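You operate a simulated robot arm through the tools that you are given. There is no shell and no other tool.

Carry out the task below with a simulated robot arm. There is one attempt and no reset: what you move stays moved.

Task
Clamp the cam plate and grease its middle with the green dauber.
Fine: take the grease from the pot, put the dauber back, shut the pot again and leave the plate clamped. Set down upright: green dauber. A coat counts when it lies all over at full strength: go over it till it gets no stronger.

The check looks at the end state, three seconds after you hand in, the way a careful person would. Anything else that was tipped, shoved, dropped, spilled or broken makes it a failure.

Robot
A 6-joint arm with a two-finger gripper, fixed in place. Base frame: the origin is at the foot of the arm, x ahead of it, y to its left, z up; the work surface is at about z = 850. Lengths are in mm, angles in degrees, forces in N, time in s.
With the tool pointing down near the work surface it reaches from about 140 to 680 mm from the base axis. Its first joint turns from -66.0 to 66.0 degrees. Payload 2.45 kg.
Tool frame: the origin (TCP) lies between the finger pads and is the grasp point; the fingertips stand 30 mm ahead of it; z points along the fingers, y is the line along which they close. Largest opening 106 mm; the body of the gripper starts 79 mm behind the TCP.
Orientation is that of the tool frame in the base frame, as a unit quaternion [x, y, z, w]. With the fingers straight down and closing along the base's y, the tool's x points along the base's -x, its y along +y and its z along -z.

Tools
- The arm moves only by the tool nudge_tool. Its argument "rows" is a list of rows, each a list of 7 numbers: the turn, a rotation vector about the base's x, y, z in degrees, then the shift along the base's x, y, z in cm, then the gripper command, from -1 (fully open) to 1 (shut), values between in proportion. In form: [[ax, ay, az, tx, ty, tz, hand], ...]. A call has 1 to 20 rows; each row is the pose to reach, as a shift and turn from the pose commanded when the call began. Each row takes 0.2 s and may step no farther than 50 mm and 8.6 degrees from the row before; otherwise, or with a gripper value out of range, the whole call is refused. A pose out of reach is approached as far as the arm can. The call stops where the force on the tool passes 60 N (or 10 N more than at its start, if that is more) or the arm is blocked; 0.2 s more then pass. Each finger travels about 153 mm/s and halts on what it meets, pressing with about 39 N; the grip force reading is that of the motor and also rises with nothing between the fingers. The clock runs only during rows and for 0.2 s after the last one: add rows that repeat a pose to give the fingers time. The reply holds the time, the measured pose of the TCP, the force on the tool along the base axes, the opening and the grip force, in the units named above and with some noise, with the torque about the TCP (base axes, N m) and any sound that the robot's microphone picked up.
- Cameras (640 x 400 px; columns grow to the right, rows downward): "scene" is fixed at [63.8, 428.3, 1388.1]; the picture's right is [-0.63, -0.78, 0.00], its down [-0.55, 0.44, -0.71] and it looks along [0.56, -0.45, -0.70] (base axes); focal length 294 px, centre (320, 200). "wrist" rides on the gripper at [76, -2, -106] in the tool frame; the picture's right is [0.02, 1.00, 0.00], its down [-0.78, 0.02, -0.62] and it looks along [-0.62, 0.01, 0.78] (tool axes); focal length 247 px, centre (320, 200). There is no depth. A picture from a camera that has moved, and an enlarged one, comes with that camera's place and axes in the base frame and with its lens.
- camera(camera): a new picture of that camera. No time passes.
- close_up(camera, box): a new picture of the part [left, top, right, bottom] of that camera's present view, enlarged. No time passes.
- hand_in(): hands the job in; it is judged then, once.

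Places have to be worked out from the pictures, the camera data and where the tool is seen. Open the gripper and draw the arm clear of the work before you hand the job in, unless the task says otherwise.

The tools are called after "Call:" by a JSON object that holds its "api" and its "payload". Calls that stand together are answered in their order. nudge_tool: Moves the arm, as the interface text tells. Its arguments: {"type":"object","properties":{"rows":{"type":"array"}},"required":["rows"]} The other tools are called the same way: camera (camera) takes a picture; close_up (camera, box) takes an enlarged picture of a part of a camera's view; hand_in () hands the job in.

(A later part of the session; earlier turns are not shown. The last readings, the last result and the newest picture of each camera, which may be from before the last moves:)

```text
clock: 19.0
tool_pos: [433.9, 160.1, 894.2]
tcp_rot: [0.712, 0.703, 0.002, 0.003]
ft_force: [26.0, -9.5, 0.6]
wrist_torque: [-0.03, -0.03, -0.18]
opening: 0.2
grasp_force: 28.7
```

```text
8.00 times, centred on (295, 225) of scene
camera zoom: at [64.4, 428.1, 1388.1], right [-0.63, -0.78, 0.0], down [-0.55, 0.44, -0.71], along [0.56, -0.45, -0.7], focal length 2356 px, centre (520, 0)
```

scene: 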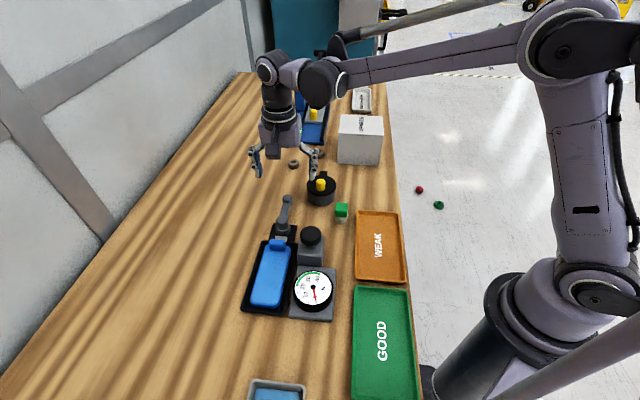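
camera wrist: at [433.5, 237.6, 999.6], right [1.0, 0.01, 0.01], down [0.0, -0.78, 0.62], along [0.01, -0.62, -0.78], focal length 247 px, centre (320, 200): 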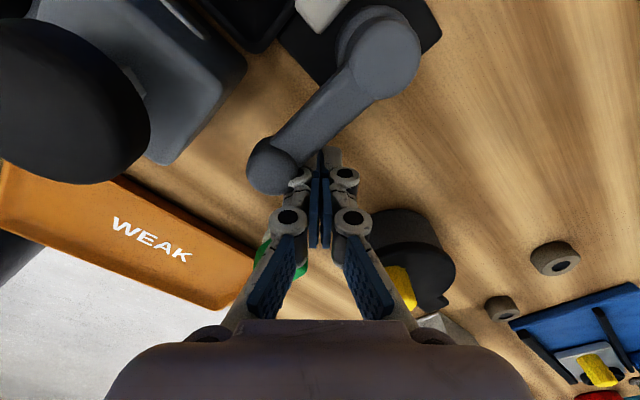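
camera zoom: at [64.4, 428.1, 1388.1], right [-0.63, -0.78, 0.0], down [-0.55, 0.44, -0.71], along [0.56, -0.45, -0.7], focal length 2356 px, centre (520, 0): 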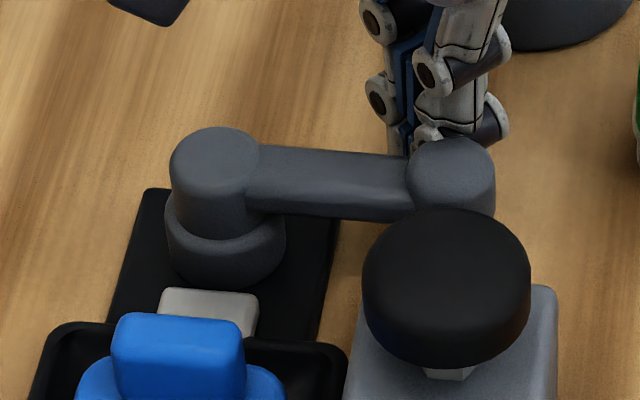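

The force rose to ~28 N at about -134°, i.e. 90° of travel – the end stop. I back away from the lever, lift, and compare the jaw against its earlier position.

Call:
{"api": "nudge_tool", "payload": {"rows": [[0, 0, 0, 1.0, -0.8, 0, 1], [0, 0, 0, 2.5, -2.0, 0, 1], [0, 0, 0, 2.5, -2.0, 4, 1], [0, 0, 0, 2.5, -2.0, 8, 1], [0, 0, 8, 2.5, -4, 11, 1], [0, 0, 16, 2.5, -6, 12, 1], [0, 0, 16, 2.5, -6, 12, 1]]}}

Call:
{"api": "close_up", "payload": {"camera": "scene", "box": [235, 190, 315, 240]}}

Call:
{"api": "close_up", "payload": {"camera": "scene", "box": [230, 225, 345, 325]}}

Call:
{"api": "camera", "payload": {"camera": "wrist"}}

```text
clock: 20.6
tool_pos: [456.0, 103.0, 1013.7]
tcp_rot: [0.605, 0.796, -0.001, 0.001]
ft_force: [0.5, 0.3, 0.6]
wrist_torque: [-0.01, 0.02, 0.0]
opening: 0.0
grasp_force: 28.6
```

```text
8.00 times, centred on (275, 215) of scene
camera zoom: at [63.8, 428.3, 1388.1], right [-0.63, -0.78, 0.0], down [-0.55, 0.44, -0.71], along [0.56, -0.45, -0.7], focal length 2356 px, centre (680, 80)
```

zoom: 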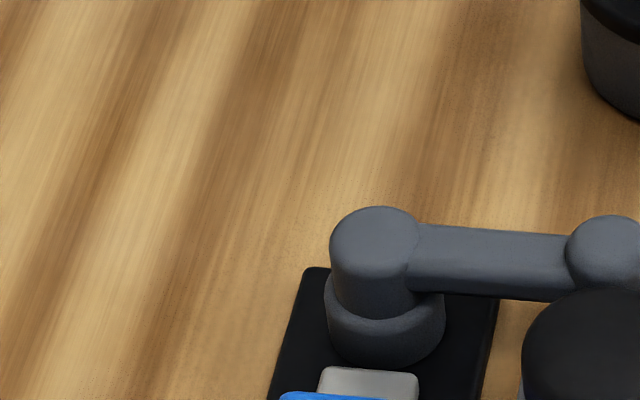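

```text
4.00 times, centred on (288, 275) of scene
camera zoom: at [63.8, 428.3, 1388.1], right [-0.63, -0.78, 0.0], down [-0.55, 0.44, -0.71], along [0.56, -0.45, -0.7], focal length 1178 px, centre (450, -100)
```

zoom: 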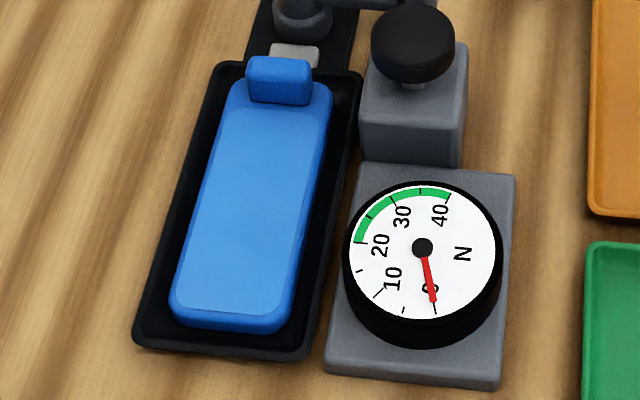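

```text
taken
camera wrist: at [435.3, 175.8, 1119.7], right [0.96, 0.29, 0.0], down [0.23, -0.75, 0.62], along [0.18, -0.6, -0.78], focal length 247 px, centre (320, 200)
```

wrist: 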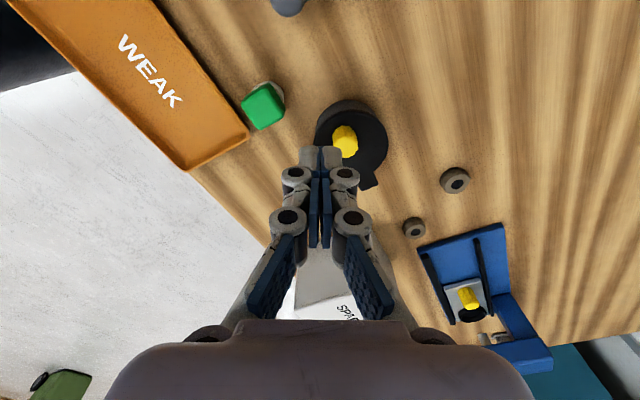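

The lever has turned its full 90° to the stop (now about -133°). Next the pot: I take close-ups of the lid, its knob and tab from here.

Call:
{"api": "close_up", "payload": {"camera": "wrist", "box": [300, 80, 410, 200]}}

Call:
{"api": "close_up", "payload": {"camera": "wrist", "box": [220, 60, 310, 150]}}

Call:
{"api": "close_up", "payload": {"camera": "scene", "box": [300, 165, 350, 210]}}

```text
3.33 times, centred on (355, 140) of wrist
camera zoom: at [435.3, 175.8, 1119.7], right [0.96, 0.29, 0.0], down [0.23, -0.75, 0.62], along [0.18, -0.6, -0.78], focal length 823 px, centre (203, 400)
```

zoom: 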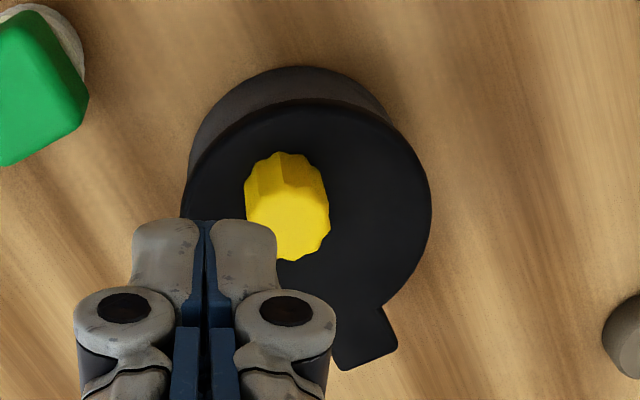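

```text
4.44 times, centred on (265, 105) of wrist
camera zoom: at [435.3, 175.8, 1119.7], right [0.96, 0.29, 0.0], down [0.23, -0.75, 0.62], along [0.18, -0.6, -0.78], focal length 1098 px, centre (564, 622)
```

zoom: 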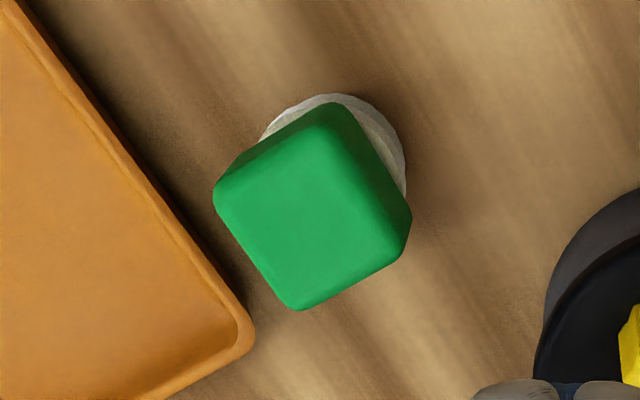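

```text
8.89 times, centred on (325, 188) of scene
camera zoom: at [63.8, 428.3, 1388.1], right [-0.63, -0.78, 0.0], down [-0.55, 0.44, -0.71], along [0.56, -0.45, -0.7], focal length 2618 px, centre (276, 311)
```

zoom: 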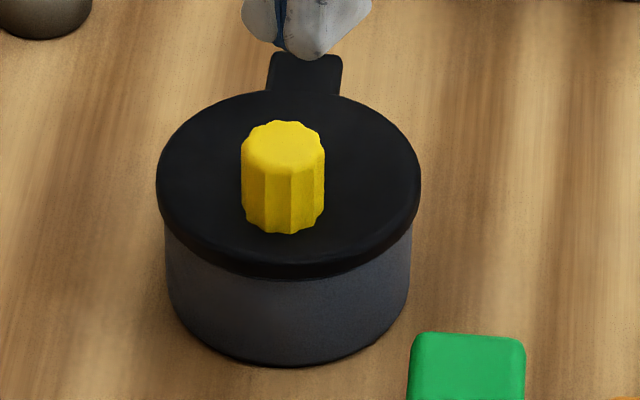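

I estimate the lid centre at about (496.5,77.5, top z≈893) and the yellow knob at (487.5,84.5), top z≈916, with the tab on the far side (+x,-y). I'll move above the knob with fingers closing along the (0.7,0.7) direction, opened to 60 mm.

Call:
{"api": "nudge_tool", "payload": {"rows": [[0, 0, 7.5, 0.8, -0.5, 0, 0.5], [0, 0, 15, 1.6, -1.0, 0, 0], [0, 0, 22.5, 2.4, -1.5, -1, -0.13], [0, 0, 29.5, 3.25, -1.86, -2.5, -0.13], [0, 0, 29.5, 3.25, -1.86, -4, -0.13], [0, 0, 29.5, 3.25, -1.86, -4, -0.13], [0, 0, 29.5, 3.25, -1.86, -4, -0.13]]}}

Call:
{"api": "camera", "payload": {"camera": "wrist"}}

Call:
{"api": "close_up", "payload": {"camera": "wrist", "box": [260, 90, 380, 190]}}

Call:
{"api": "close_up", "payload": {"camera": "scene", "box": [280, 140, 370, 215]}}

```text
clock: 22.2
tool_pos: [488.1, 84.6, 972.6]
tcp_rot: [0.383, 0.924, 0.0, 0.001]
ft_force: [0.0, 0.6, 0.1]
wrist_torque: [0.02, 0.03, 0.02]
opening: 59.9
grasp_force: 0.0
```

```text
taken
camera wrist: at [433.7, 136.2, 1079.8], right [0.69, 0.72, 0.0], down [0.57, -0.54, 0.62], along [0.45, -0.43, -0.78], focal length 247 px, centre (320, 200)
```

wrist: 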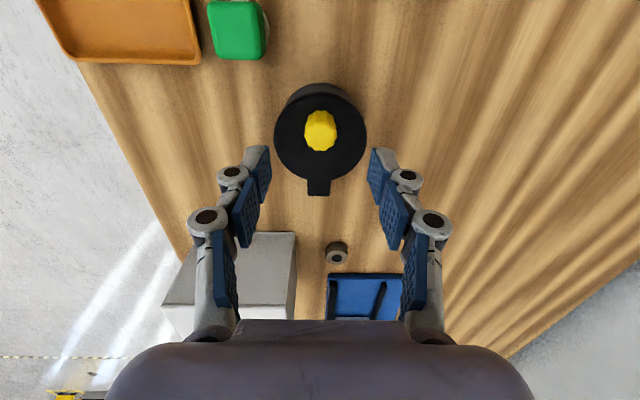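

```text
4.00 times, centred on (320, 140) of wrist
camera zoom: at [433.7, 136.2, 1079.8], right [0.69, 0.72, 0.0], down [0.57, -0.54, 0.62], along [0.45, -0.43, -0.78], focal length 988 px, centre (320, 440)
```

zoom: 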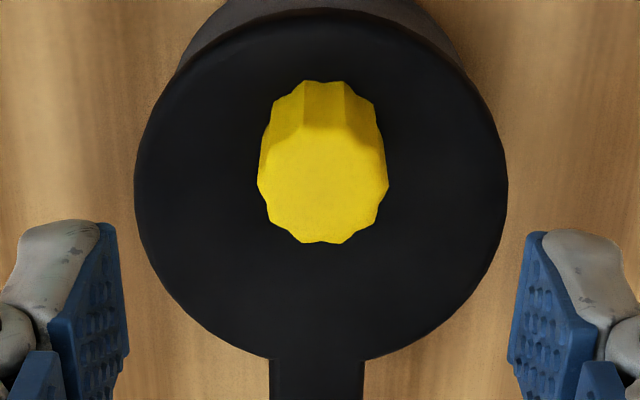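

```text
5.33 times, centred on (325, 178) of scene
camera zoom: at [63.8, 428.3, 1388.1], right [-0.63, -0.78, 0.0], down [-0.55, 0.44, -0.71], along [0.56, -0.45, -0.7], focal length 1571 px, centre (293, 320)
```

zoom: 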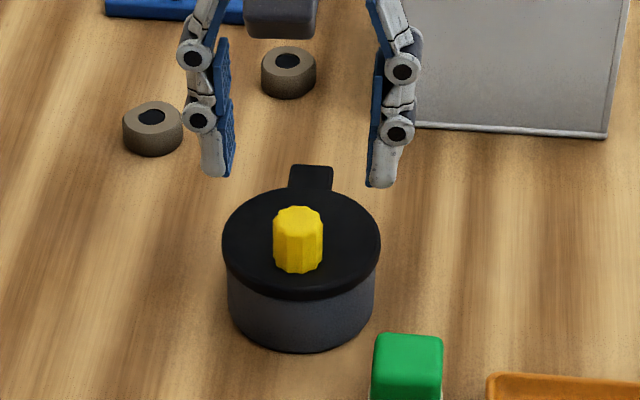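

Alignment is good: the knob is centred between the fingers and the tab points straight away from the camera. I descend so the fingertips sit just above the lid (TCP z≈928).

Call:
{"api": "nudge_tool", "payload": {"rows": [[0, 0, 0, -0.05, 0.1, -1.5, -0.13], [0, 0, 0, -0.05, 0.1, -3, -0.13], [0, 0, 0, -0.05, 0.1, -4, -0.13], [0, 0, 0, -0.05, 0.1, -4.4, -0.13], [0, 0, 0, -0.05, 0.1, -4.4, -0.13]]}}

Call:
{"api": "close_up", "payload": {"camera": "scene", "box": [280, 140, 370, 215]}}

Call:
{"api": "close_up", "payload": {"camera": "wrist", "box": [230, 100, 410, 220]}}

```text
clock: 23.4
tool_pos: [488.5, 83.5, 928.9]
tcp_rot: [0.383, 0.924, -0.001, 0.001]
ft_force: [0.2, 0.8, 0.6]
wrist_torque: [-0.03, -0.01, 0.0]
opening: 59.9
grasp_force: 0.0
```

```text
5.33 times, centred on (325, 178) of scene
camera zoom: at [63.8, 428.3, 1388.1], right [-0.63, -0.78, 0.0], down [-0.55, 0.44, -0.71], along [0.56, -0.45, -0.7], focal length 1571 px, centre (293, 320)
```

zoom: 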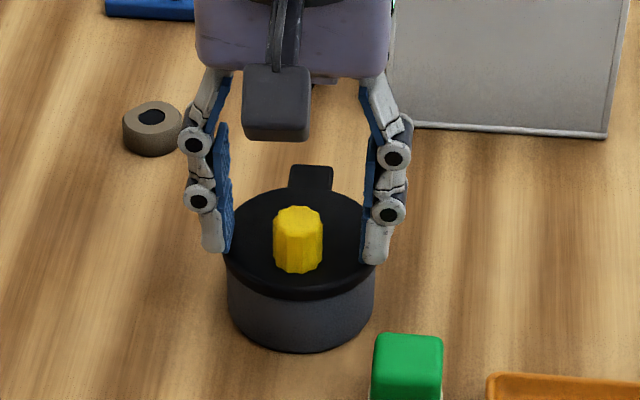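

```text
3.33 times, centred on (320, 160) of wrist
camera zoom: at [434.3, 137.9, 1034.9], right [0.69, 0.72, 0.0], down [0.57, -0.54, 0.62], along [0.45, -0.43, -0.78], focal length 823 px, centre (320, 333)
```

zoom: 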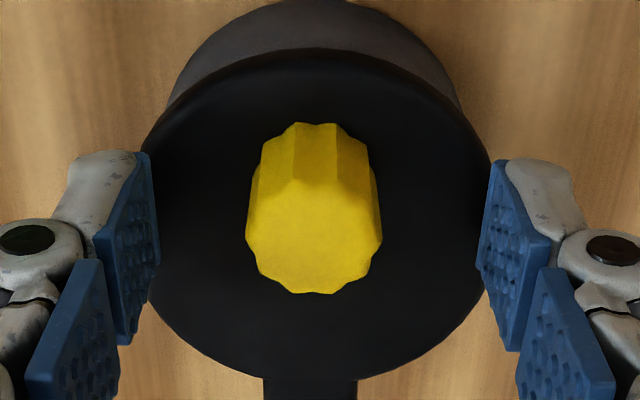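

Fingers straddle the knob. I close on it and then read force before trying a small lift.

Call:
{"api": "nudge_tool", "payload": {"rows": [[0, 0, 0, 0, 0, 0, 0.4], [0, 0, 0, 0, 0, 0, 1], [0, 0, 0, 0, 0, 0, 1], [0, 0, 0, 0, 0, 0, 1]]}}

Call:
{"api": "close_up", "payload": {"camera": "scene", "box": [280, 140, 370, 215]}}

```text
clock: 24.4
tool_pos: [488.9, 83.8, 928.2]
tcp_rot: [0.382, 0.924, -0.001, 0.0]
ft_force: [-7.9, -5.4, 0.0]
wrist_torque: [-0.15, 0.24, -0.05]
opening: 21.0
grasp_force: 45.2
```

```text
5.33 times, centred on (325, 178) of scene
camera zoom: at [63.6, 428.2, 1388.1], right [-0.63, -0.78, 0.0], down [-0.55, 0.44, -0.71], along [0.56, -0.45, -0.7], focal length 1571 px, centre (293, 320)
```

zoom: 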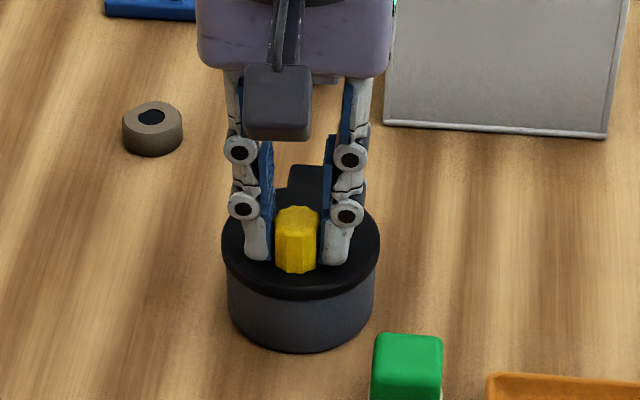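

Gripped at 21 mm with ~10 N sideways; I relieve that by shifting ~1.7 mm and try a small 4 mm lift to learn how the lid moves.

Call:
{"api": "nudge_tool", "payload": {"rows": [[0, 0, 0, -0.14, -0.1, 0, 1], [0, 0, 0, -0.14, -0.1, 0.2, 1], [0, 0, 0, -0.14, -0.1, 0.4, 1], [0, 0, 0, -0.14, -0.1, 0.4, 1]]}}

Call:
{"api": "close_up", "payload": {"camera": "scene", "box": [280, 140, 370, 215]}}

Call:
{"api": "close_up", "payload": {"camera": "wrist", "box": [230, 100, 410, 220]}}

```text
clock: 25.4
tool_pos: [487.4, 84.4, 931.4]
tcp_rot: [0.383, 0.924, 0.0, 0.001]
ft_force: [5.4, -1.7, -41.3]
wrist_torque: [-0.19, -0.26, 0.12]
opening: 21.2
grasp_force: 45.0
```

```text
5.33 times, centred on (325, 178) of scene
camera zoom: at [64.5, 428.4, 1388.0], right [-0.63, -0.78, 0.0], down [-0.55, 0.44, -0.71], along [0.56, -0.45, -0.7], focal length 1571 px, centre (293, 320)
```

zoom: 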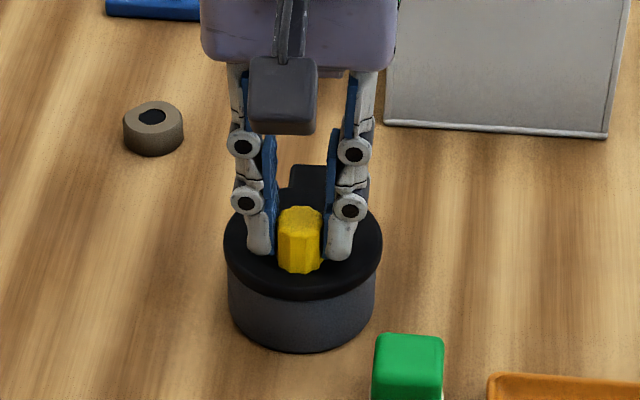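

```text
3.33 times, centred on (320, 160) of wrist
camera zoom: at [432.6, 136.7, 1038.7], right [0.69, 0.72, 0.0], down [0.56, -0.54, 0.62], along [0.45, -0.43, -0.78], focal length 823 px, centre (320, 333)
```

zoom: 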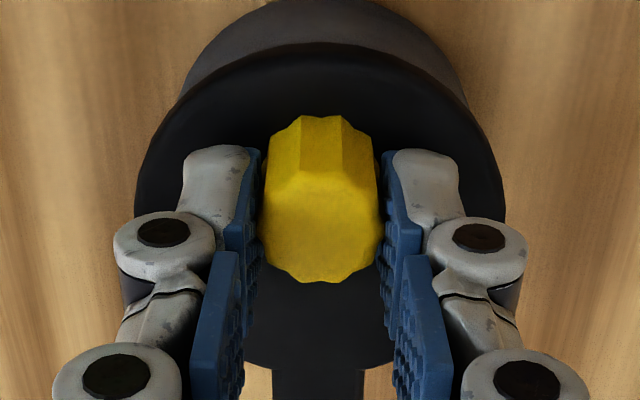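

The lid resists lifting (41 N, fingers slipped up 3 mm) but shifted slightly sideways when I moved, so it seems to swivel about the tab. I release the lift and try a small counter-clockwise swing about the tab at roughly (526,47).

Call:
{"api": "nudge_tool", "payload": {"rows": [[0, 0, 0, 0, 0, -0.2, 1], [0, 0, 0, 0, 0, -0.42, 1], [0, 0, 2.5, -0.16, -0.18, -0.42, 1], [0, 0, 5, -0.32, -0.36, -0.42, 1], [0, 0, 5, -0.32, -0.36, -0.42, 1]]}}

Call:
{"api": "close_up", "payload": {"camera": "scene", "box": [280, 140, 370, 215]}}

Call:
{"api": "close_up", "payload": {"camera": "wrist", "box": [230, 100, 410, 220]}}

```text
clock: 26.6
tool_pos: [483.2, 79.1, 931.2]
tcp_rot: [0.342, 0.94, -0.001, 0.001]
ft_force: [8.7, -7.4, 44.5]
wrist_torque: [-0.18, -0.21, -0.09]
opening: 21.2
grasp_force: 45.1
```

```text
5.33 times, centred on (325, 178) of scene
camera zoom: at [63.3, 428.0, 1388.2], right [-0.63, -0.78, 0.0], down [-0.55, 0.44, -0.71], along [0.56, -0.45, -0.7], focal length 1571 px, centre (293, 320)
```

zoom: 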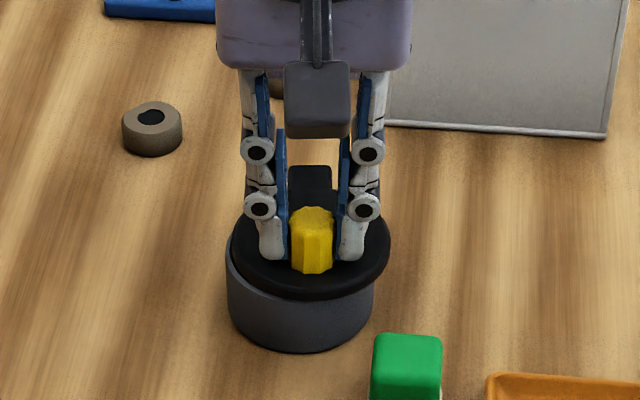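

```text
3.33 times, centred on (320, 160) of wrist
camera zoom: at [424.2, 127.7, 1037.6], right [0.63, 0.78, 0.0], down [0.61, -0.49, 0.62], along [0.49, -0.39, -0.78], focal length 823 px, centre (320, 333)
```

zoom: 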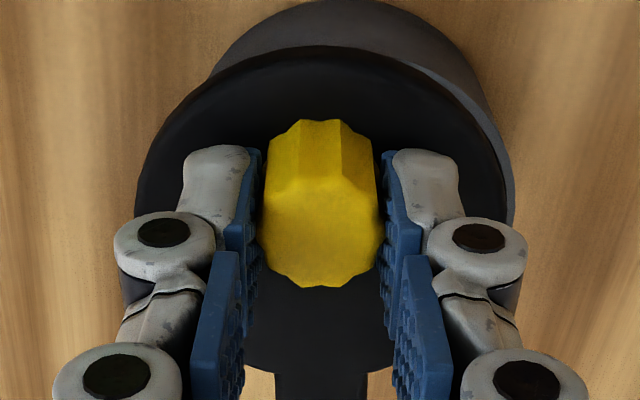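

Confirmed: the lid swivels around the tab. I relieve the vertical preload and continue the swing to about 25°, checking the radial force.

Call:
{"api": "nudge_tool", "payload": {"rows": [[0, 0, 0, 0, 0, 0.15, 1], [0, 0, 0, 0, 0, 0.3, 1], [0, 0, 5, -0.11, -0.42, 0.3, 1], [0, 0, 10, -0.38, -0.84, 0.3, 1], [0, 0, 15, -0.61, -1.28, 0.3, 1], [0, 0, 20, -0.8, -1.74, 0.3, 1], [0, 0, 20, -0.8, -1.74, 0.3, 1]]}}

Call:
{"api": "close_up", "payload": {"camera": "scene", "box": [280, 140, 370, 215]}}

```text
clock: 28.2
tool_pos: [475.4, 63.6, 932.2]
tcp_rot: [0.172, 0.985, 0.001, -0.002]
ft_force: [-17.9, 8.1, -18.6]
wrist_torque: [0.17, 0.26, 0.12]
opening: 21.1
grasp_force: 45.1
```

```text
5.33 times, centred on (325, 178) of scene
camera zoom: at [63.6, 428.6, 1388.0], right [-0.63, -0.78, 0.0], down [-0.55, 0.44, -0.71], along [0.56, -0.45, -0.7], focal length 1571 px, centre (293, 320)
```

zoom: 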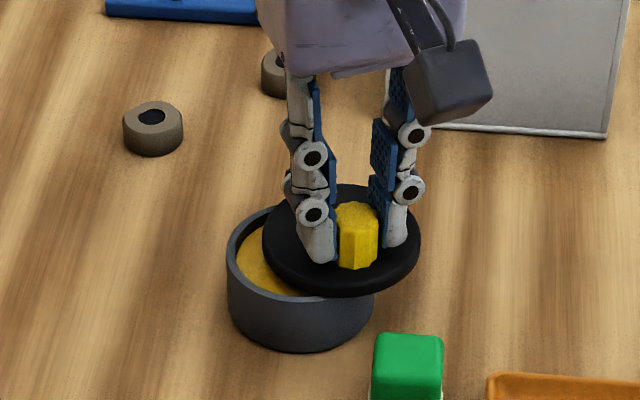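

The pot is opening (grease visible). The reading shows I am pulling inward, so I correct the pivot to about (528,41) with radius ~60 and continue another 25°.

Call:
{"api": "nudge_tool", "payload": {"rows": [[0, 0, 0, -0.14, 0.09, -0.1, 1], [0, 0, 5, -0.33, -0.4, -0.1, 1], [0, 0, 10, -0.47, -0.9, -0.1, 1], [0, 0, 15, -0.56, -1.42, -0.1, 1], [0, 0, 20, -0.61, -1.94, -0.1, 1], [0, 0, 25, -0.62, -2.46, -0.1, 1], [0, 0, 25, -0.62, -2.46, -0.1, 1]]}}

Call:
{"api": "close_up", "payload": {"camera": "scene", "box": [280, 140, 370, 215]}}

Call:
{"api": "camera", "payload": {"camera": "wrist"}}

```text
clock: 29.8
tool_pos: [470.4, 37.8, 931.1]
tcp_rot: [-0.045, 0.999, -0.001, 0.003]
ft_force: [16.5, 0.5, 33.3]
wrist_torque: [0.0, -0.71, -0.03]
opening: 21.1
grasp_force: 44.3
```

```text
5.33 times, centred on (325, 178) of scene
camera zoom: at [63.7, 428.3, 1388.1], right [-0.63, -0.78, 0.0], down [-0.55, 0.44, -0.71], along [0.56, -0.45, -0.7], focal length 1571 px, centre (293, 320)
```

zoom: 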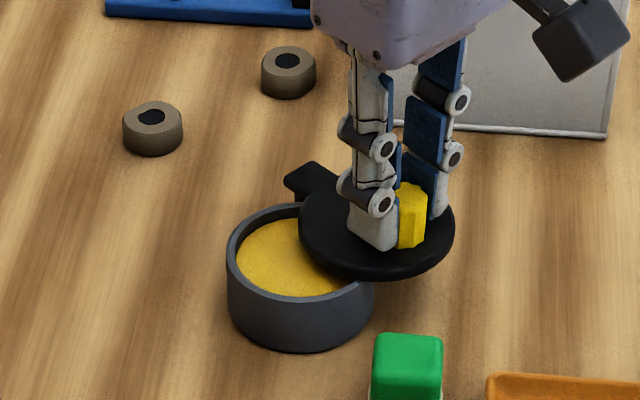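

```text
taken
camera wrist: at [394.8, 29.4, 1037.2], right [-0.11, 0.99, 0.0], down [0.77, 0.09, 0.63], along [0.62, 0.07, -0.78], focal length 247 px, centre (320, 200)
```

wrist: 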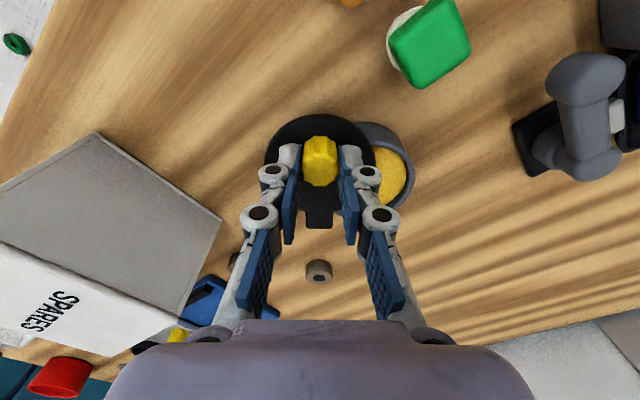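

The lid swings further but the rigid grip builds side load. I loosen the fingers to a ~32 mm cage around the knob and continue pushing it along the arc (pivot ~(526,42), r≈57).

Call:
{"api": "nudge_tool", "payload": {"rows": [[0, 0, 0, 0.1, 0, 0.1, 0.4], [0, 0, 0, 0.1, 0, 0.15, 0.4], [0, 0, 5, 0.12, -0.38, 0.15, 0.4], [0, 0, 10, 0.2, -0.88, 0.15, 0.4], [0, 0, 15, 0.33, -1.36, 0.15, 0.4], [0, 0, 20, 0.5, -1.83, 0.15, 0.4], [0, 0, 25, 0.7, -2.28, 0.15, 0.4], [0, 0, 30, 0.95, -2.71, 0.15, 0.4], [0, 0, 35, 1.23, -3.12, 0.15, 0.4], [0, 0, 40, 1.54, -3.5, 0.15, 0.4], [0, 0, 40, 1.54, -3.5, 0.15, 0.4]]}}

Call:
{"api": "close_up", "payload": {"camera": "scene", "box": [280, 140, 370, 215]}}

Call:
{"api": "camera", "payload": {"camera": "wrist"}}

```text
clock: 32.2
tool_pos: [484.6, 4.1, 932.3]
tcp_rot: [-0.382, 0.924, 0.0, 0.001]
ft_force: [0.0, 0.2, 0.7]
wrist_torque: [0.0, -0.03, -0.02]
opening: 31.8
grasp_force: 0.2
```

```text
5.33 times, centred on (325, 178) of scene
camera zoom: at [63.8, 428.3, 1388.1], right [-0.63, -0.78, 0.0], down [-0.55, 0.44, -0.71], along [0.56, -0.45, -0.7], focal length 1571 px, centre (293, 320)
```

zoom: 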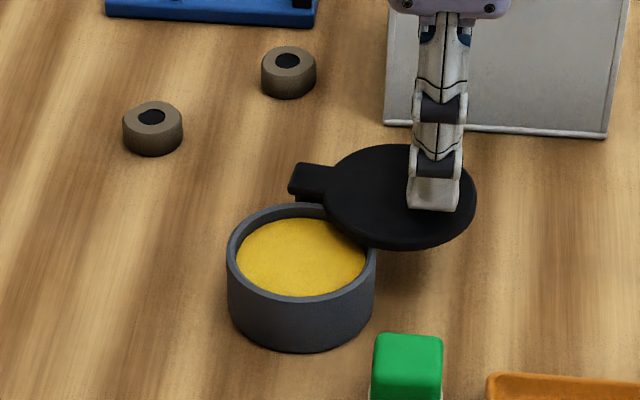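

```text
taken
camera wrist: at [431.7, -52.5, 1039.1], right [-0.72, 0.69, 0.0], down [0.54, 0.57, 0.62], along [0.43, 0.45, -0.78], focal length 247 px, centre (320, 200)
```

wrist: 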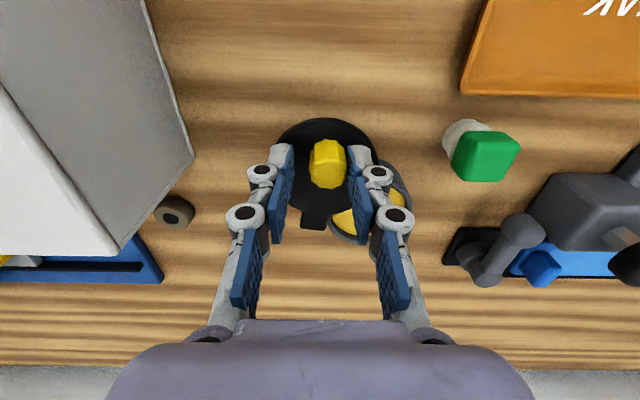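

Smooth with no load; the pot is nearly open. I push the lid another ~30° so the mouth is completely clear.

Call:
{"api": "nudge_tool", "payload": {"rows": [[0, 0, 5, 0.35, -0.36, 0, 0.4], [0, 0, 10, 0.73, -0.68, 0, 0.4], [0, 0, 15, 1.14, -0.97, 0, 0.4], [0, 0, 20, 1.56, -1.22, 0, 0.4], [0, 0, 25, 2.01, -1.44, 0, 0.4], [0, 0, 30, 2.48, -1.61, 0, 0.4], [0, 0, 30, 2.48, -1.61, 0, 0.4]]}}

Call:
{"api": "close_up", "payload": {"camera": "scene", "box": [280, 140, 370, 215]}}

```text
clock: 33.8
tool_pos: [509.3, -12.9, 932.1]
tcp_rot: [-0.61, 0.792, 0.0, 0.001]
ft_force: [0.1, 0.0, 0.5]
wrist_torque: [-0.01, -0.02, 0.0]
opening: 31.7
grasp_force: 0.0
```

```text
5.33 times, centred on (325, 178) of scene
camera zoom: at [63.8, 428.3, 1388.1], right [-0.63, -0.78, 0.0], down [-0.55, 0.44, -0.71], along [0.56, -0.45, -0.7], focal length 1571 px, centre (293, 320)
```

zoom: 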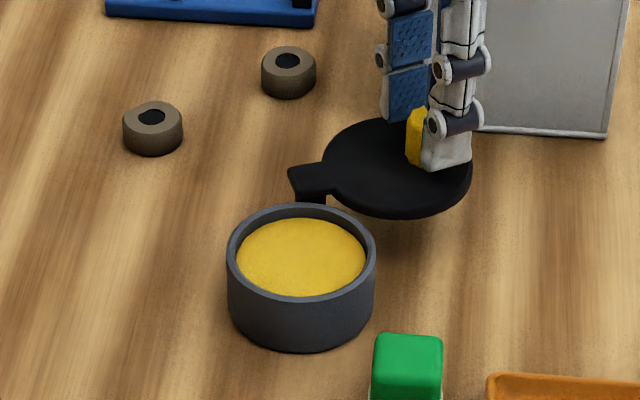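

The pot is fully open (rim z≈888, grease just below). I lift off the lid and travel above the green dauber at about (408,91.5), turning the tool so the fingers close across its cube faces.

Call:
{"api": "nudge_tool", "payload": {"rows": [[0, 0, 0, 0, 0, 3, 0.4], [0, 0, 0, 0, 0, 6.5, 0], [0, 0, -7.5, -2, 2, 7, -0.13], [0, 0, -15, -4.5, 4.6, 7, -0.13], [0, 0, -22.5, -7, 7.3, 6, -0.13], [0, 0, -30, -10.04, 10.37, 5, -0.13], [0, 0, -30, -10.04, 10.37, 4, -0.13], [0, 0, -30, -10.04, 10.37, 4, -0.13]]}}

Call:
{"api": "camera", "payload": {"camera": "wrist"}}

Call:
{"api": "close_up", "payload": {"camera": "wrist", "box": [260, 90, 380, 190]}}

Call:
{"api": "close_up", "payload": {"camera": "scene", "box": [280, 140, 380, 230]}}

```text
clock: 35.6
tool_pos: [406.9, 89.9, 976.1]
tcp_rot: [-0.383, 0.924, 0.0, 0.001]
ft_force: [-0.1, 0.6, -0.2]
wrist_torque: [-0.01, 0.0, -0.01]
opening: 59.8
grasp_force: 0.1
```

```text
taken
camera wrist: at [354.3, 34.5, 1082.0], right [-0.72, 0.69, 0.0], down [0.54, 0.56, 0.62], along [0.43, 0.45, -0.78], focal length 247 px, centre (320, 200)
```

wrist: 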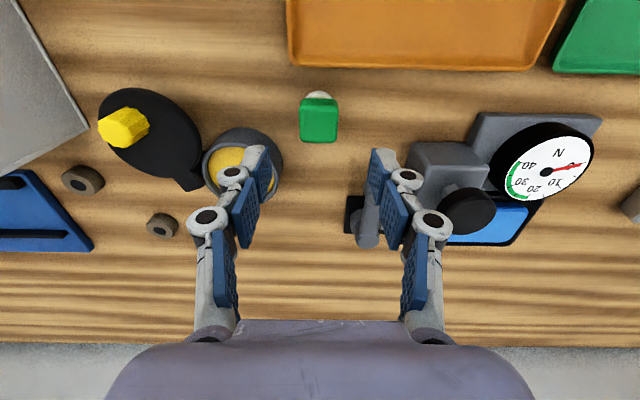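

```text
4.00 times, centred on (320, 140) of wrist
camera zoom: at [354.3, 34.5, 1082.0], right [-0.72, 0.69, 0.0], down [0.54, 0.56, 0.62], along [0.43, 0.45, -0.78], focal length 988 px, centre (320, 440)
```

zoom: 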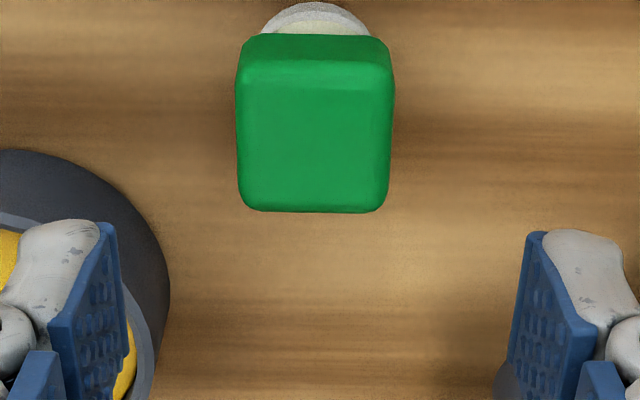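

```text
4.44 times, centred on (330, 185) of scene
camera zoom: at [63.7, 428.3, 1388.1], right [-0.63, -0.78, 0.0], down [-0.55, 0.44, -0.71], along [0.56, -0.45, -0.7], focal length 1309 px, centre (276, 267)
```

zoom: 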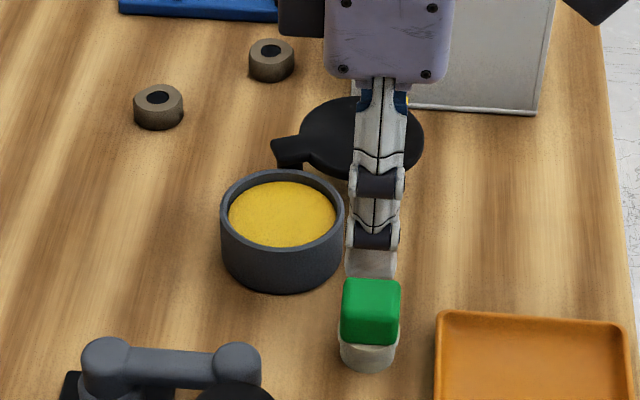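

Cube centre measured at about (407.6,89.5), well aligned with the fingers. I descend to TCP z≈907 so the tips stay above the dauber's collar, then close.

Call:
{"api": "nudge_tool", "payload": {"rows": [[0, 0, 0, 0, 0, -2, -0.13], [0, 0, 0, 0, 0, -4, -0.13], [0, 0, 0, 0, 0, -5.5, -0.13], [0, 0, 0, 0, 0, -6.55, -0.13], [0, 0, 0, 0, 0, -6.55, -0.13], [0, 0, 0, 0, 0, -6.55, -0.13]]}}

Call:
{"api": "close_up", "payload": {"camera": "wrist", "box": [240, 90, 400, 200]}}

Call:
{"api": "close_up", "payload": {"camera": "scene", "box": [310, 175, 370, 225]}}

```text
clock: 37.0
tool_pos: [408.2, 90.2, 909.6]
tcp_rot: [-0.383, 0.924, 0.0, 0.001]
ft_force: [1.0, 0.6, 0.7]
wrist_torque: [0.02, 0.03, -0.01]
opening: 59.6
grasp_force: 0.1
```

```text
3.64 times, centred on (320, 145) of wrist
camera zoom: at [356.3, 34.3, 1015.7], right [-0.72, 0.69, 0.0], down [0.54, 0.57, 0.62], along [0.43, 0.45, -0.78], focal length 898 px, centre (320, 400)
```

zoom: 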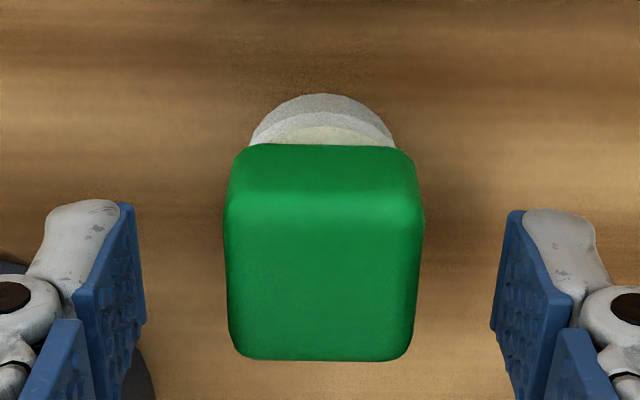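

```text
8.00 times, centred on (340, 200) of scene
camera zoom: at [63.8, 428.3, 1388.1], right [-0.63, -0.78, 0.0], down [-0.55, 0.44, -0.71], along [0.56, -0.45, -0.7], focal length 2356 px, centre (160, 200)
```

zoom: 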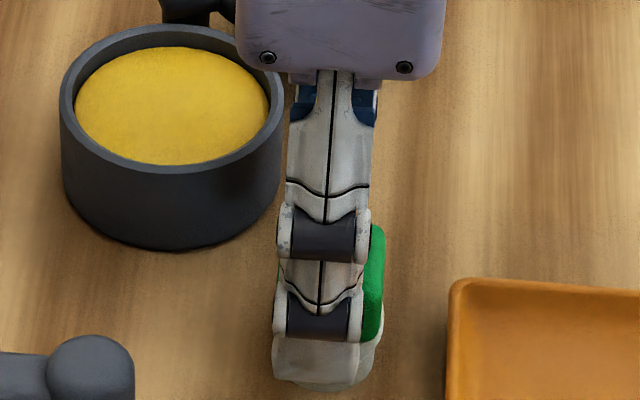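

I nudge ~2 mm to centre on the cube and close the gripper.

Call:
{"api": "nudge_tool", "payload": {"rows": [[0, 0, 0, -0.2, -0.07, 0, 0.2], [0, 0, 0, -0.2, -0.07, 0, 0.6], [0, 0, 0, -0.2, -0.07, 0, 1], [0, 0, 0, -0.2, -0.07, 0, 1], [0, 0, 0, -0.2, -0.07, 0, 1]]}}

Call:
{"api": "close_up", "payload": {"camera": "wrist", "box": [240, 90, 400, 200]}}

Call:
{"api": "close_up", "payload": {"camera": "scene", "box": [310, 175, 370, 225]}}

```text
clock: 38.2
tool_pos: [407.2, 89.6, 908.2]
tcp_rot: [-0.383, 0.924, 0.0, 0.0]
ft_force: [1.0, -0.4, 3.6]
wrist_torque: [-0.04, -0.03, 0.03]
opening: 32.4
grasp_force: 38.7
```

```text
3.64 times, centred on (320, 145) of wrist
camera zoom: at [354.8, 34.2, 1014.9], right [-0.72, 0.69, 0.0], down [0.54, 0.57, 0.62], along [0.43, 0.45, -0.78], focal length 898 px, centre (320, 400)
```

zoom: 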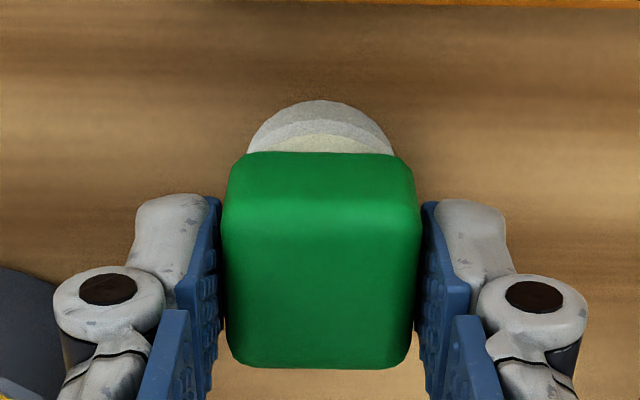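

```text
8.00 times, centred on (340, 200) of scene
camera zoom: at [63.7, 428.3, 1388.1], right [-0.63, -0.78, 0.0], down [-0.55, 0.44, -0.71], along [0.56, -0.45, -0.7], focal length 2356 px, centre (160, 200)
```

zoom: 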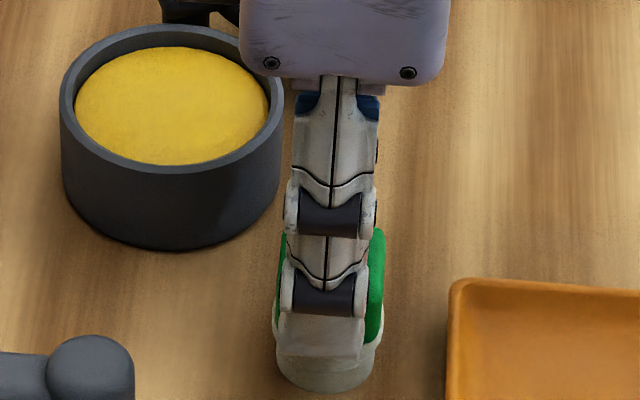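

The cube is held (32.4 mm, 39 N). I note this pose as the put-back place (commanded (406.0,90.8,907), yaw 45°), and lift straight up 6 cm to inspect the dauber.

Call:
{"api": "nudge_tool", "payload": {"rows": [[0, 0, 0, 0, 0, 1, 1], [0, 0, 0, 0, 0, 3, 1], [0, 0, 0, 0, 0, 5, 1], [0, 0, 0, 0, 0, 7, 1], [0, 0, 0, 0, 0, 7, 1]]}}

Call:
{"api": "close_up", "payload": {"camera": "scene", "box": [310, 155, 370, 225]}}

Call:
{"api": "close_up", "payload": {"camera": "wrist", "box": [240, 90, 400, 200]}}

```text
clock: 39.4
tool_pos: [406.3, 90.0, 981.4]
tcp_rot: [-0.383, 0.924, 0.0, 0.001]
ft_force: [-1.1, 0.1, -0.1]
wrist_torque: [0.02, -0.01, 0.0]
opening: 32.3
grasp_force: 39.0
```

```text
5.71 times, centred on (340, 190) of scene
camera zoom: at [63.8, 428.3, 1388.1], right [-0.63, -0.78, 0.0], down [-0.55, 0.44, -0.71], along [0.56, -0.45, -0.7], focal length 1683 px, centre (206, 257)
```

zoom: 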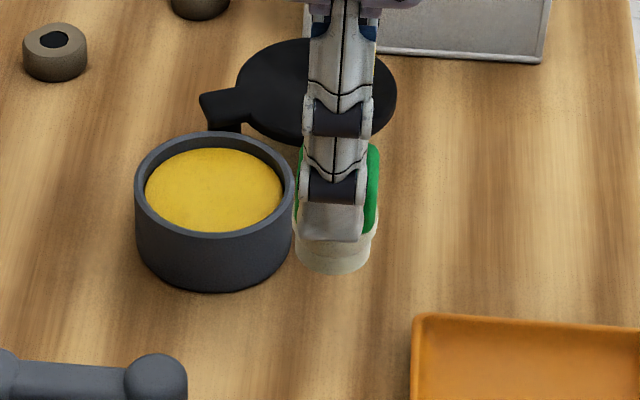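

```text
3.64 times, centred on (320, 145) of wrist
camera zoom: at [355.1, 34.0, 1086.7], right [-0.72, 0.69, 0.0], down [0.54, 0.57, 0.62], along [0.43, 0.45, -0.78], focal length 898 px, centre (320, 400)
```

zoom: 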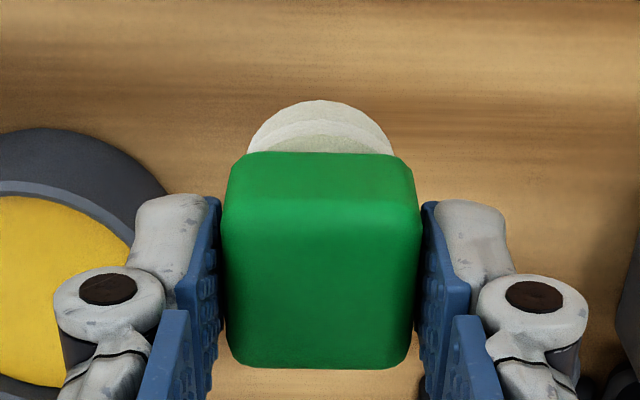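

Dauber is held upright with its felt exposed. I carry it over the pot centre (≈(494.5,77.5)) and lower it towards the grease (level ≈884; contact expected near TCP z≈942).

Call:
{"api": "nudge_tool", "payload": {"rows": [[0, 0, 0, 2, -0.3, 0, 1], [0, 0, 0, 5, -0.8, 0, 1], [0, 0, 0, 8, -1.2, 0, 1], [0, 0, 0, 8.85, -1.33, 0, 1], [0, 0, 0, 8.85, -1.33, -1, 1], [0, 0, 0, 8.85, -1.33, -2, 1], [0, 0, 0, 8.85, -1.33, -2.6, 1], [0, 0, 0, 8.85, -1.33, -2.6, 1]]}}

Call:
{"api": "close_up", "payload": {"camera": "scene", "box": [290, 145, 360, 205]}}

Call:
{"api": "camera", "payload": {"camera": "wrist"}}

```text
clock: 41.2
tool_pos: [495.8, 77.3, 952.3]
tcp_rot: [-0.383, 0.924, 0.0, 0.001]
ft_force: [-0.1, 0.0, 0.2]
wrist_torque: [-0.05, 0.03, -0.02]
opening: 32.4
grasp_force: 38.6
```

```text
6.67 times, centred on (325, 175) of scene
camera zoom: at [63.8, 428.3, 1388.1], right [-0.63, -0.78, 0.0], down [-0.55, 0.44, -0.71], along [0.56, -0.45, -0.7], focal length 1963 px, centre (287, 367)
```

zoom: 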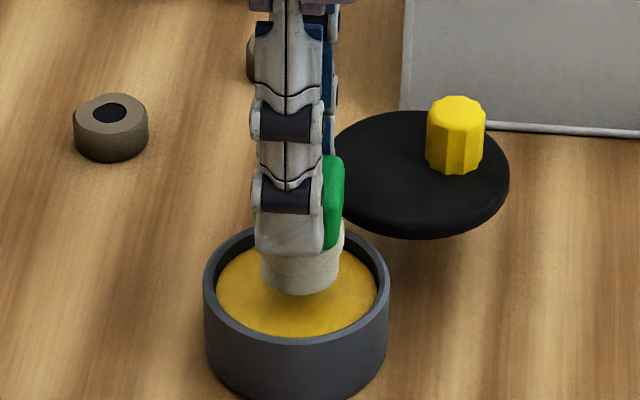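

```text
taken
camera wrist: at [443.2, 21.7, 1058.8], right [-0.72, 0.69, 0.0], down [0.54, 0.57, 0.62], along [0.43, 0.45, -0.78], focal length 247 px, centre (320, 200)
```

wrist: 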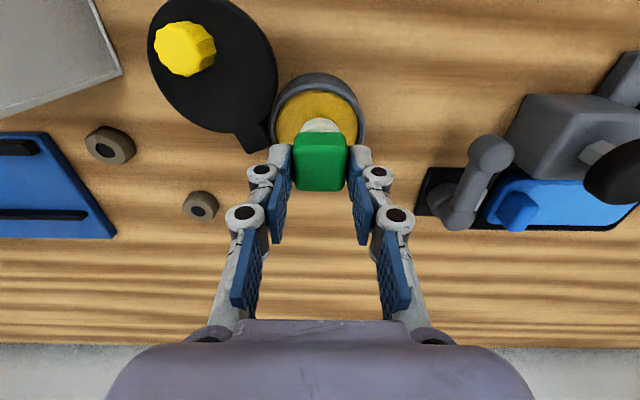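

The dauber is centred over the grease. I lower in small steps until a light contact force appears.

Call:
{"api": "nudge_tool", "payload": {"rows": [[0, 0, 0, 0, 0, -0.3, 1], [0, 0, 0, 0, 0, -0.6, 1], [0, 0, 0, 0, 0, -0.9, 1], [0, 0, 0, 0, 0, -0.9, 1]]}}

Call:
{"api": "close_up", "payload": {"camera": "scene", "box": [290, 145, 360, 205]}}

```text
clock: 42.2
tool_pos: [495.3, 78.2, 941.6]
tcp_rot: [-0.383, 0.924, 0.001, 0.001]
ft_force: [0.0, -0.2, -1.2]
wrist_torque: [-0.02, -0.01, -0.01]
opening: 32.2
grasp_force: 39.2
```

```text
6.67 times, centred on (325, 175) of scene
camera zoom: at [63.8, 428.3, 1388.1], right [-0.63, -0.78, 0.0], down [-0.55, 0.44, -0.71], along [0.56, -0.45, -0.7], focal length 1963 px, centre (287, 367)
```

zoom: 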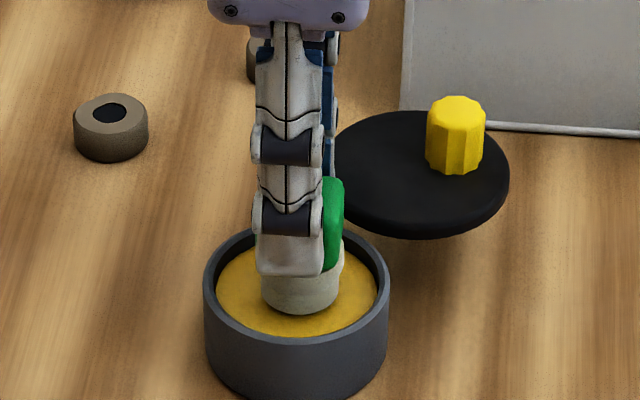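

Nearly touching; no load yet. I lower a further 6 mm in steps.

Call:
{"api": "nudge_tool", "payload": {"rows": [[0, 0, 0, 0, 0, -0.2, 1], [0, 0, 0, 0, 0, -0.4, 1], [0, 0, 0, 0, 0, -0.6, 1], [0, 0, 0, 0, 0, -0.6, 1], [0, 0, 0, 0, 0, -0.6, 1]]}}

Call:
{"api": "close_up", "payload": {"camera": "scene", "box": [290, 145, 360, 205]}}

```text
clock: 43.4
tool_pos: [494.4, 76.7, 936.3]
tcp_rot: [-0.382, 0.924, 0.0, 0.0]
ft_force: [2.0, 0.0, 37.6]
wrist_torque: [-0.03, -0.07, 0.0]
opening: 32.1
grasp_force: 38.7
```

```text
6.67 times, centred on (325, 175) of scene
camera zoom: at [63.2, 428.2, 1388.1], right [-0.63, -0.78, 0.0], down [-0.55, 0.44, -0.71], along [0.56, -0.45, -0.7], focal length 1963 px, centre (287, 367)
```

zoom: 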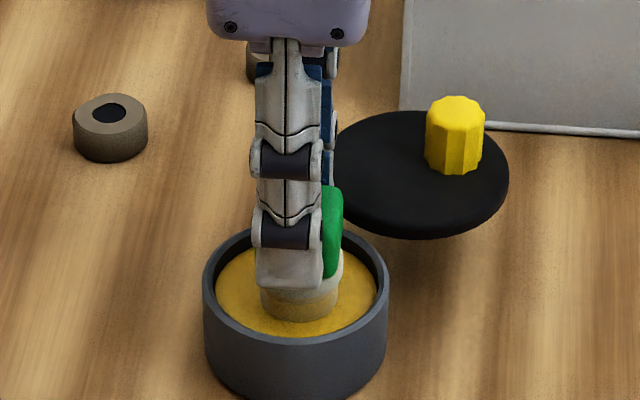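

Contact with 38 N and the felt has turned yellow – it is loaded. I lift out of the pot and check the dauber's seating in the grip.

Call:
{"api": "nudge_tool", "payload": {"rows": [[0, 0, 0, 0, 0, 0.5, 1], [0, 0, 0, 0, 0, 1.5, 1], [0, 0, 0, 0, 0, 3.5, 1], [0, 0, 0, 0, 0, 5.5, 1], [0, 0, 0, 0, 0, 5.5, 1], [0, 0, 0, 0, 0, 5.5, 1]]}}

Call:
{"api": "close_up", "payload": {"camera": "scene", "box": [290, 125, 360, 205]}}

Call:
{"api": "close_up", "payload": {"camera": "wrist", "box": [240, 90, 400, 200]}}

```text
clock: 44.8
tool_pos: [494.6, 76.5, 990.3]
tcp_rot: [-0.382, 0.924, 0.001, 0.001]
ft_force: [-0.6, 0.1, 0.7]
wrist_torque: [-0.01, 0.01, 0.02]
opening: 32.4
grasp_force: 39.4
```

```text
5.00 times, centred on (325, 165) of scene
camera zoom: at [63.8, 428.3, 1388.1], right [-0.63, -0.78, 0.0], down [-0.55, 0.44, -0.71], along [0.56, -0.45, -0.7], focal length 1472 px, centre (295, 375)
```

zoom: 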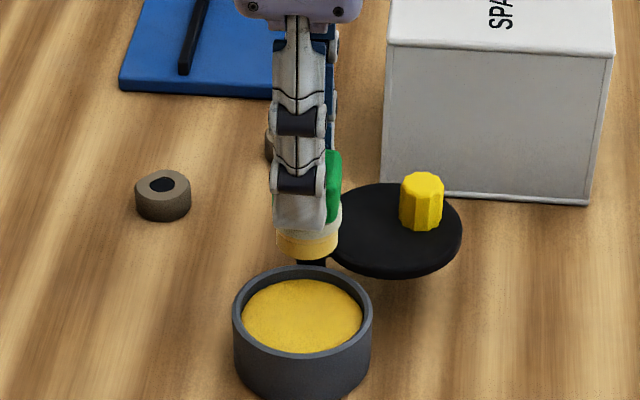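

```text
3.64 times, centred on (320, 145) of wrist
camera zoom: at [442.6, 20.9, 1096.8], right [-0.72, 0.69, 0.0], down [0.54, 0.57, 0.62], along [0.43, 0.45, -0.78], focal length 898 px, centre (320, 400)
```

zoom: 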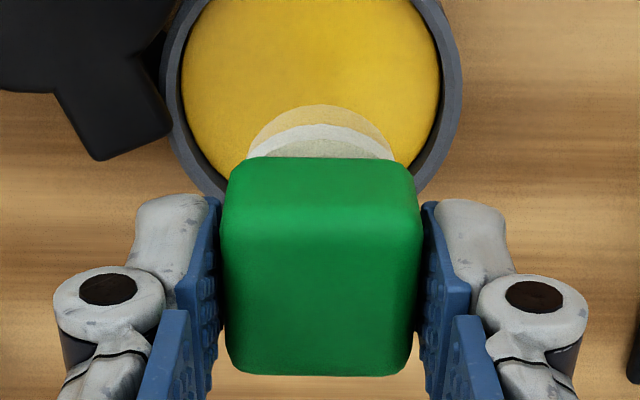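

The felt is well loaded. Before daubing, I study the plate's surface closely for the extent of its middle.

Call:
{"api": "close_up", "payload": {"camera": "scene", "box": [235, 235, 305, 315]}}

Call:
{"api": "close_up", "payload": {"camera": "wrist", "box": [400, 120, 640, 300]}}

Call:
{"api": "camera", "payload": {"camera": "wrist"}}

```text
5.00 times, centred on (270, 275) of scene
camera zoom: at [63.8, 428.3, 1388.1], right [-0.63, -0.78, 0.0], down [-0.55, 0.44, -0.71], along [0.56, -0.45, -0.7], focal length 1472 px, centre (570, -175)
```

zoom: 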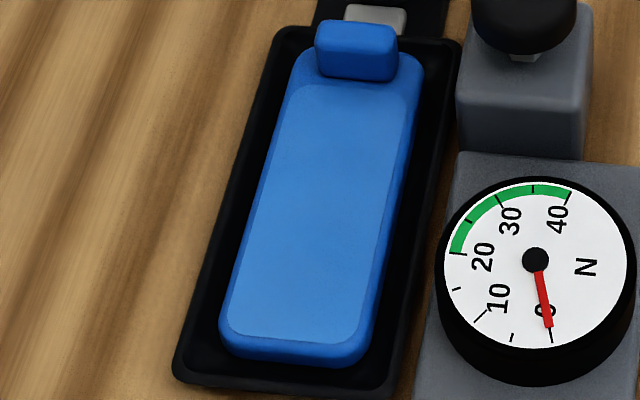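

```text
2.22 times, centred on (520, 210) of wrist
camera zoom: at [442.6, 20.9, 1096.8], right [-0.72, 0.69, 0.0], down [0.54, 0.57, 0.62], along [0.43, 0.45, -0.78], focal length 549 px, centre (-124, 178)
```

zoom: 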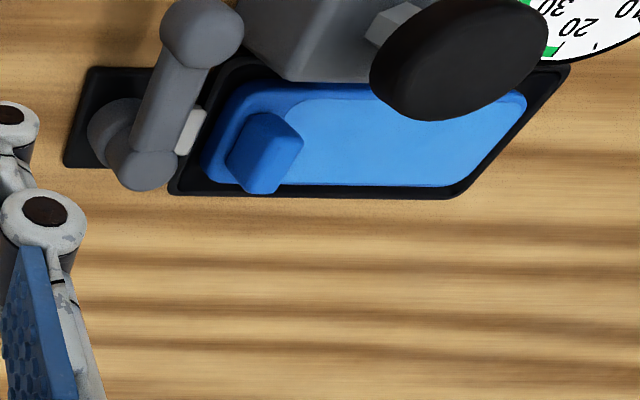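

```text
taken
camera wrist: at [442.6, 20.9, 1096.8], right [-0.72, 0.69, 0.0], down [0.54, 0.57, 0.62], along [0.43, 0.45, -0.78], focal length 247 px, centre (320, 200)
```

wrist: 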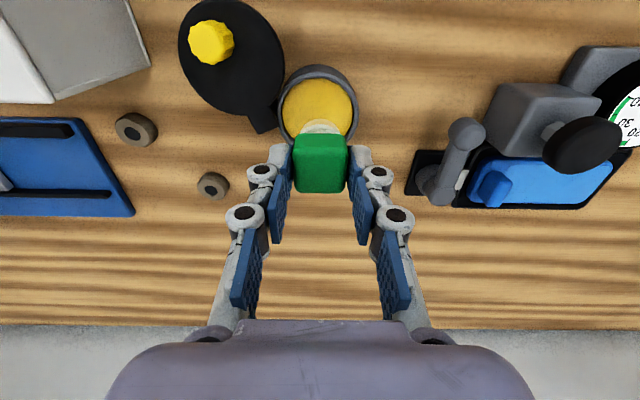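

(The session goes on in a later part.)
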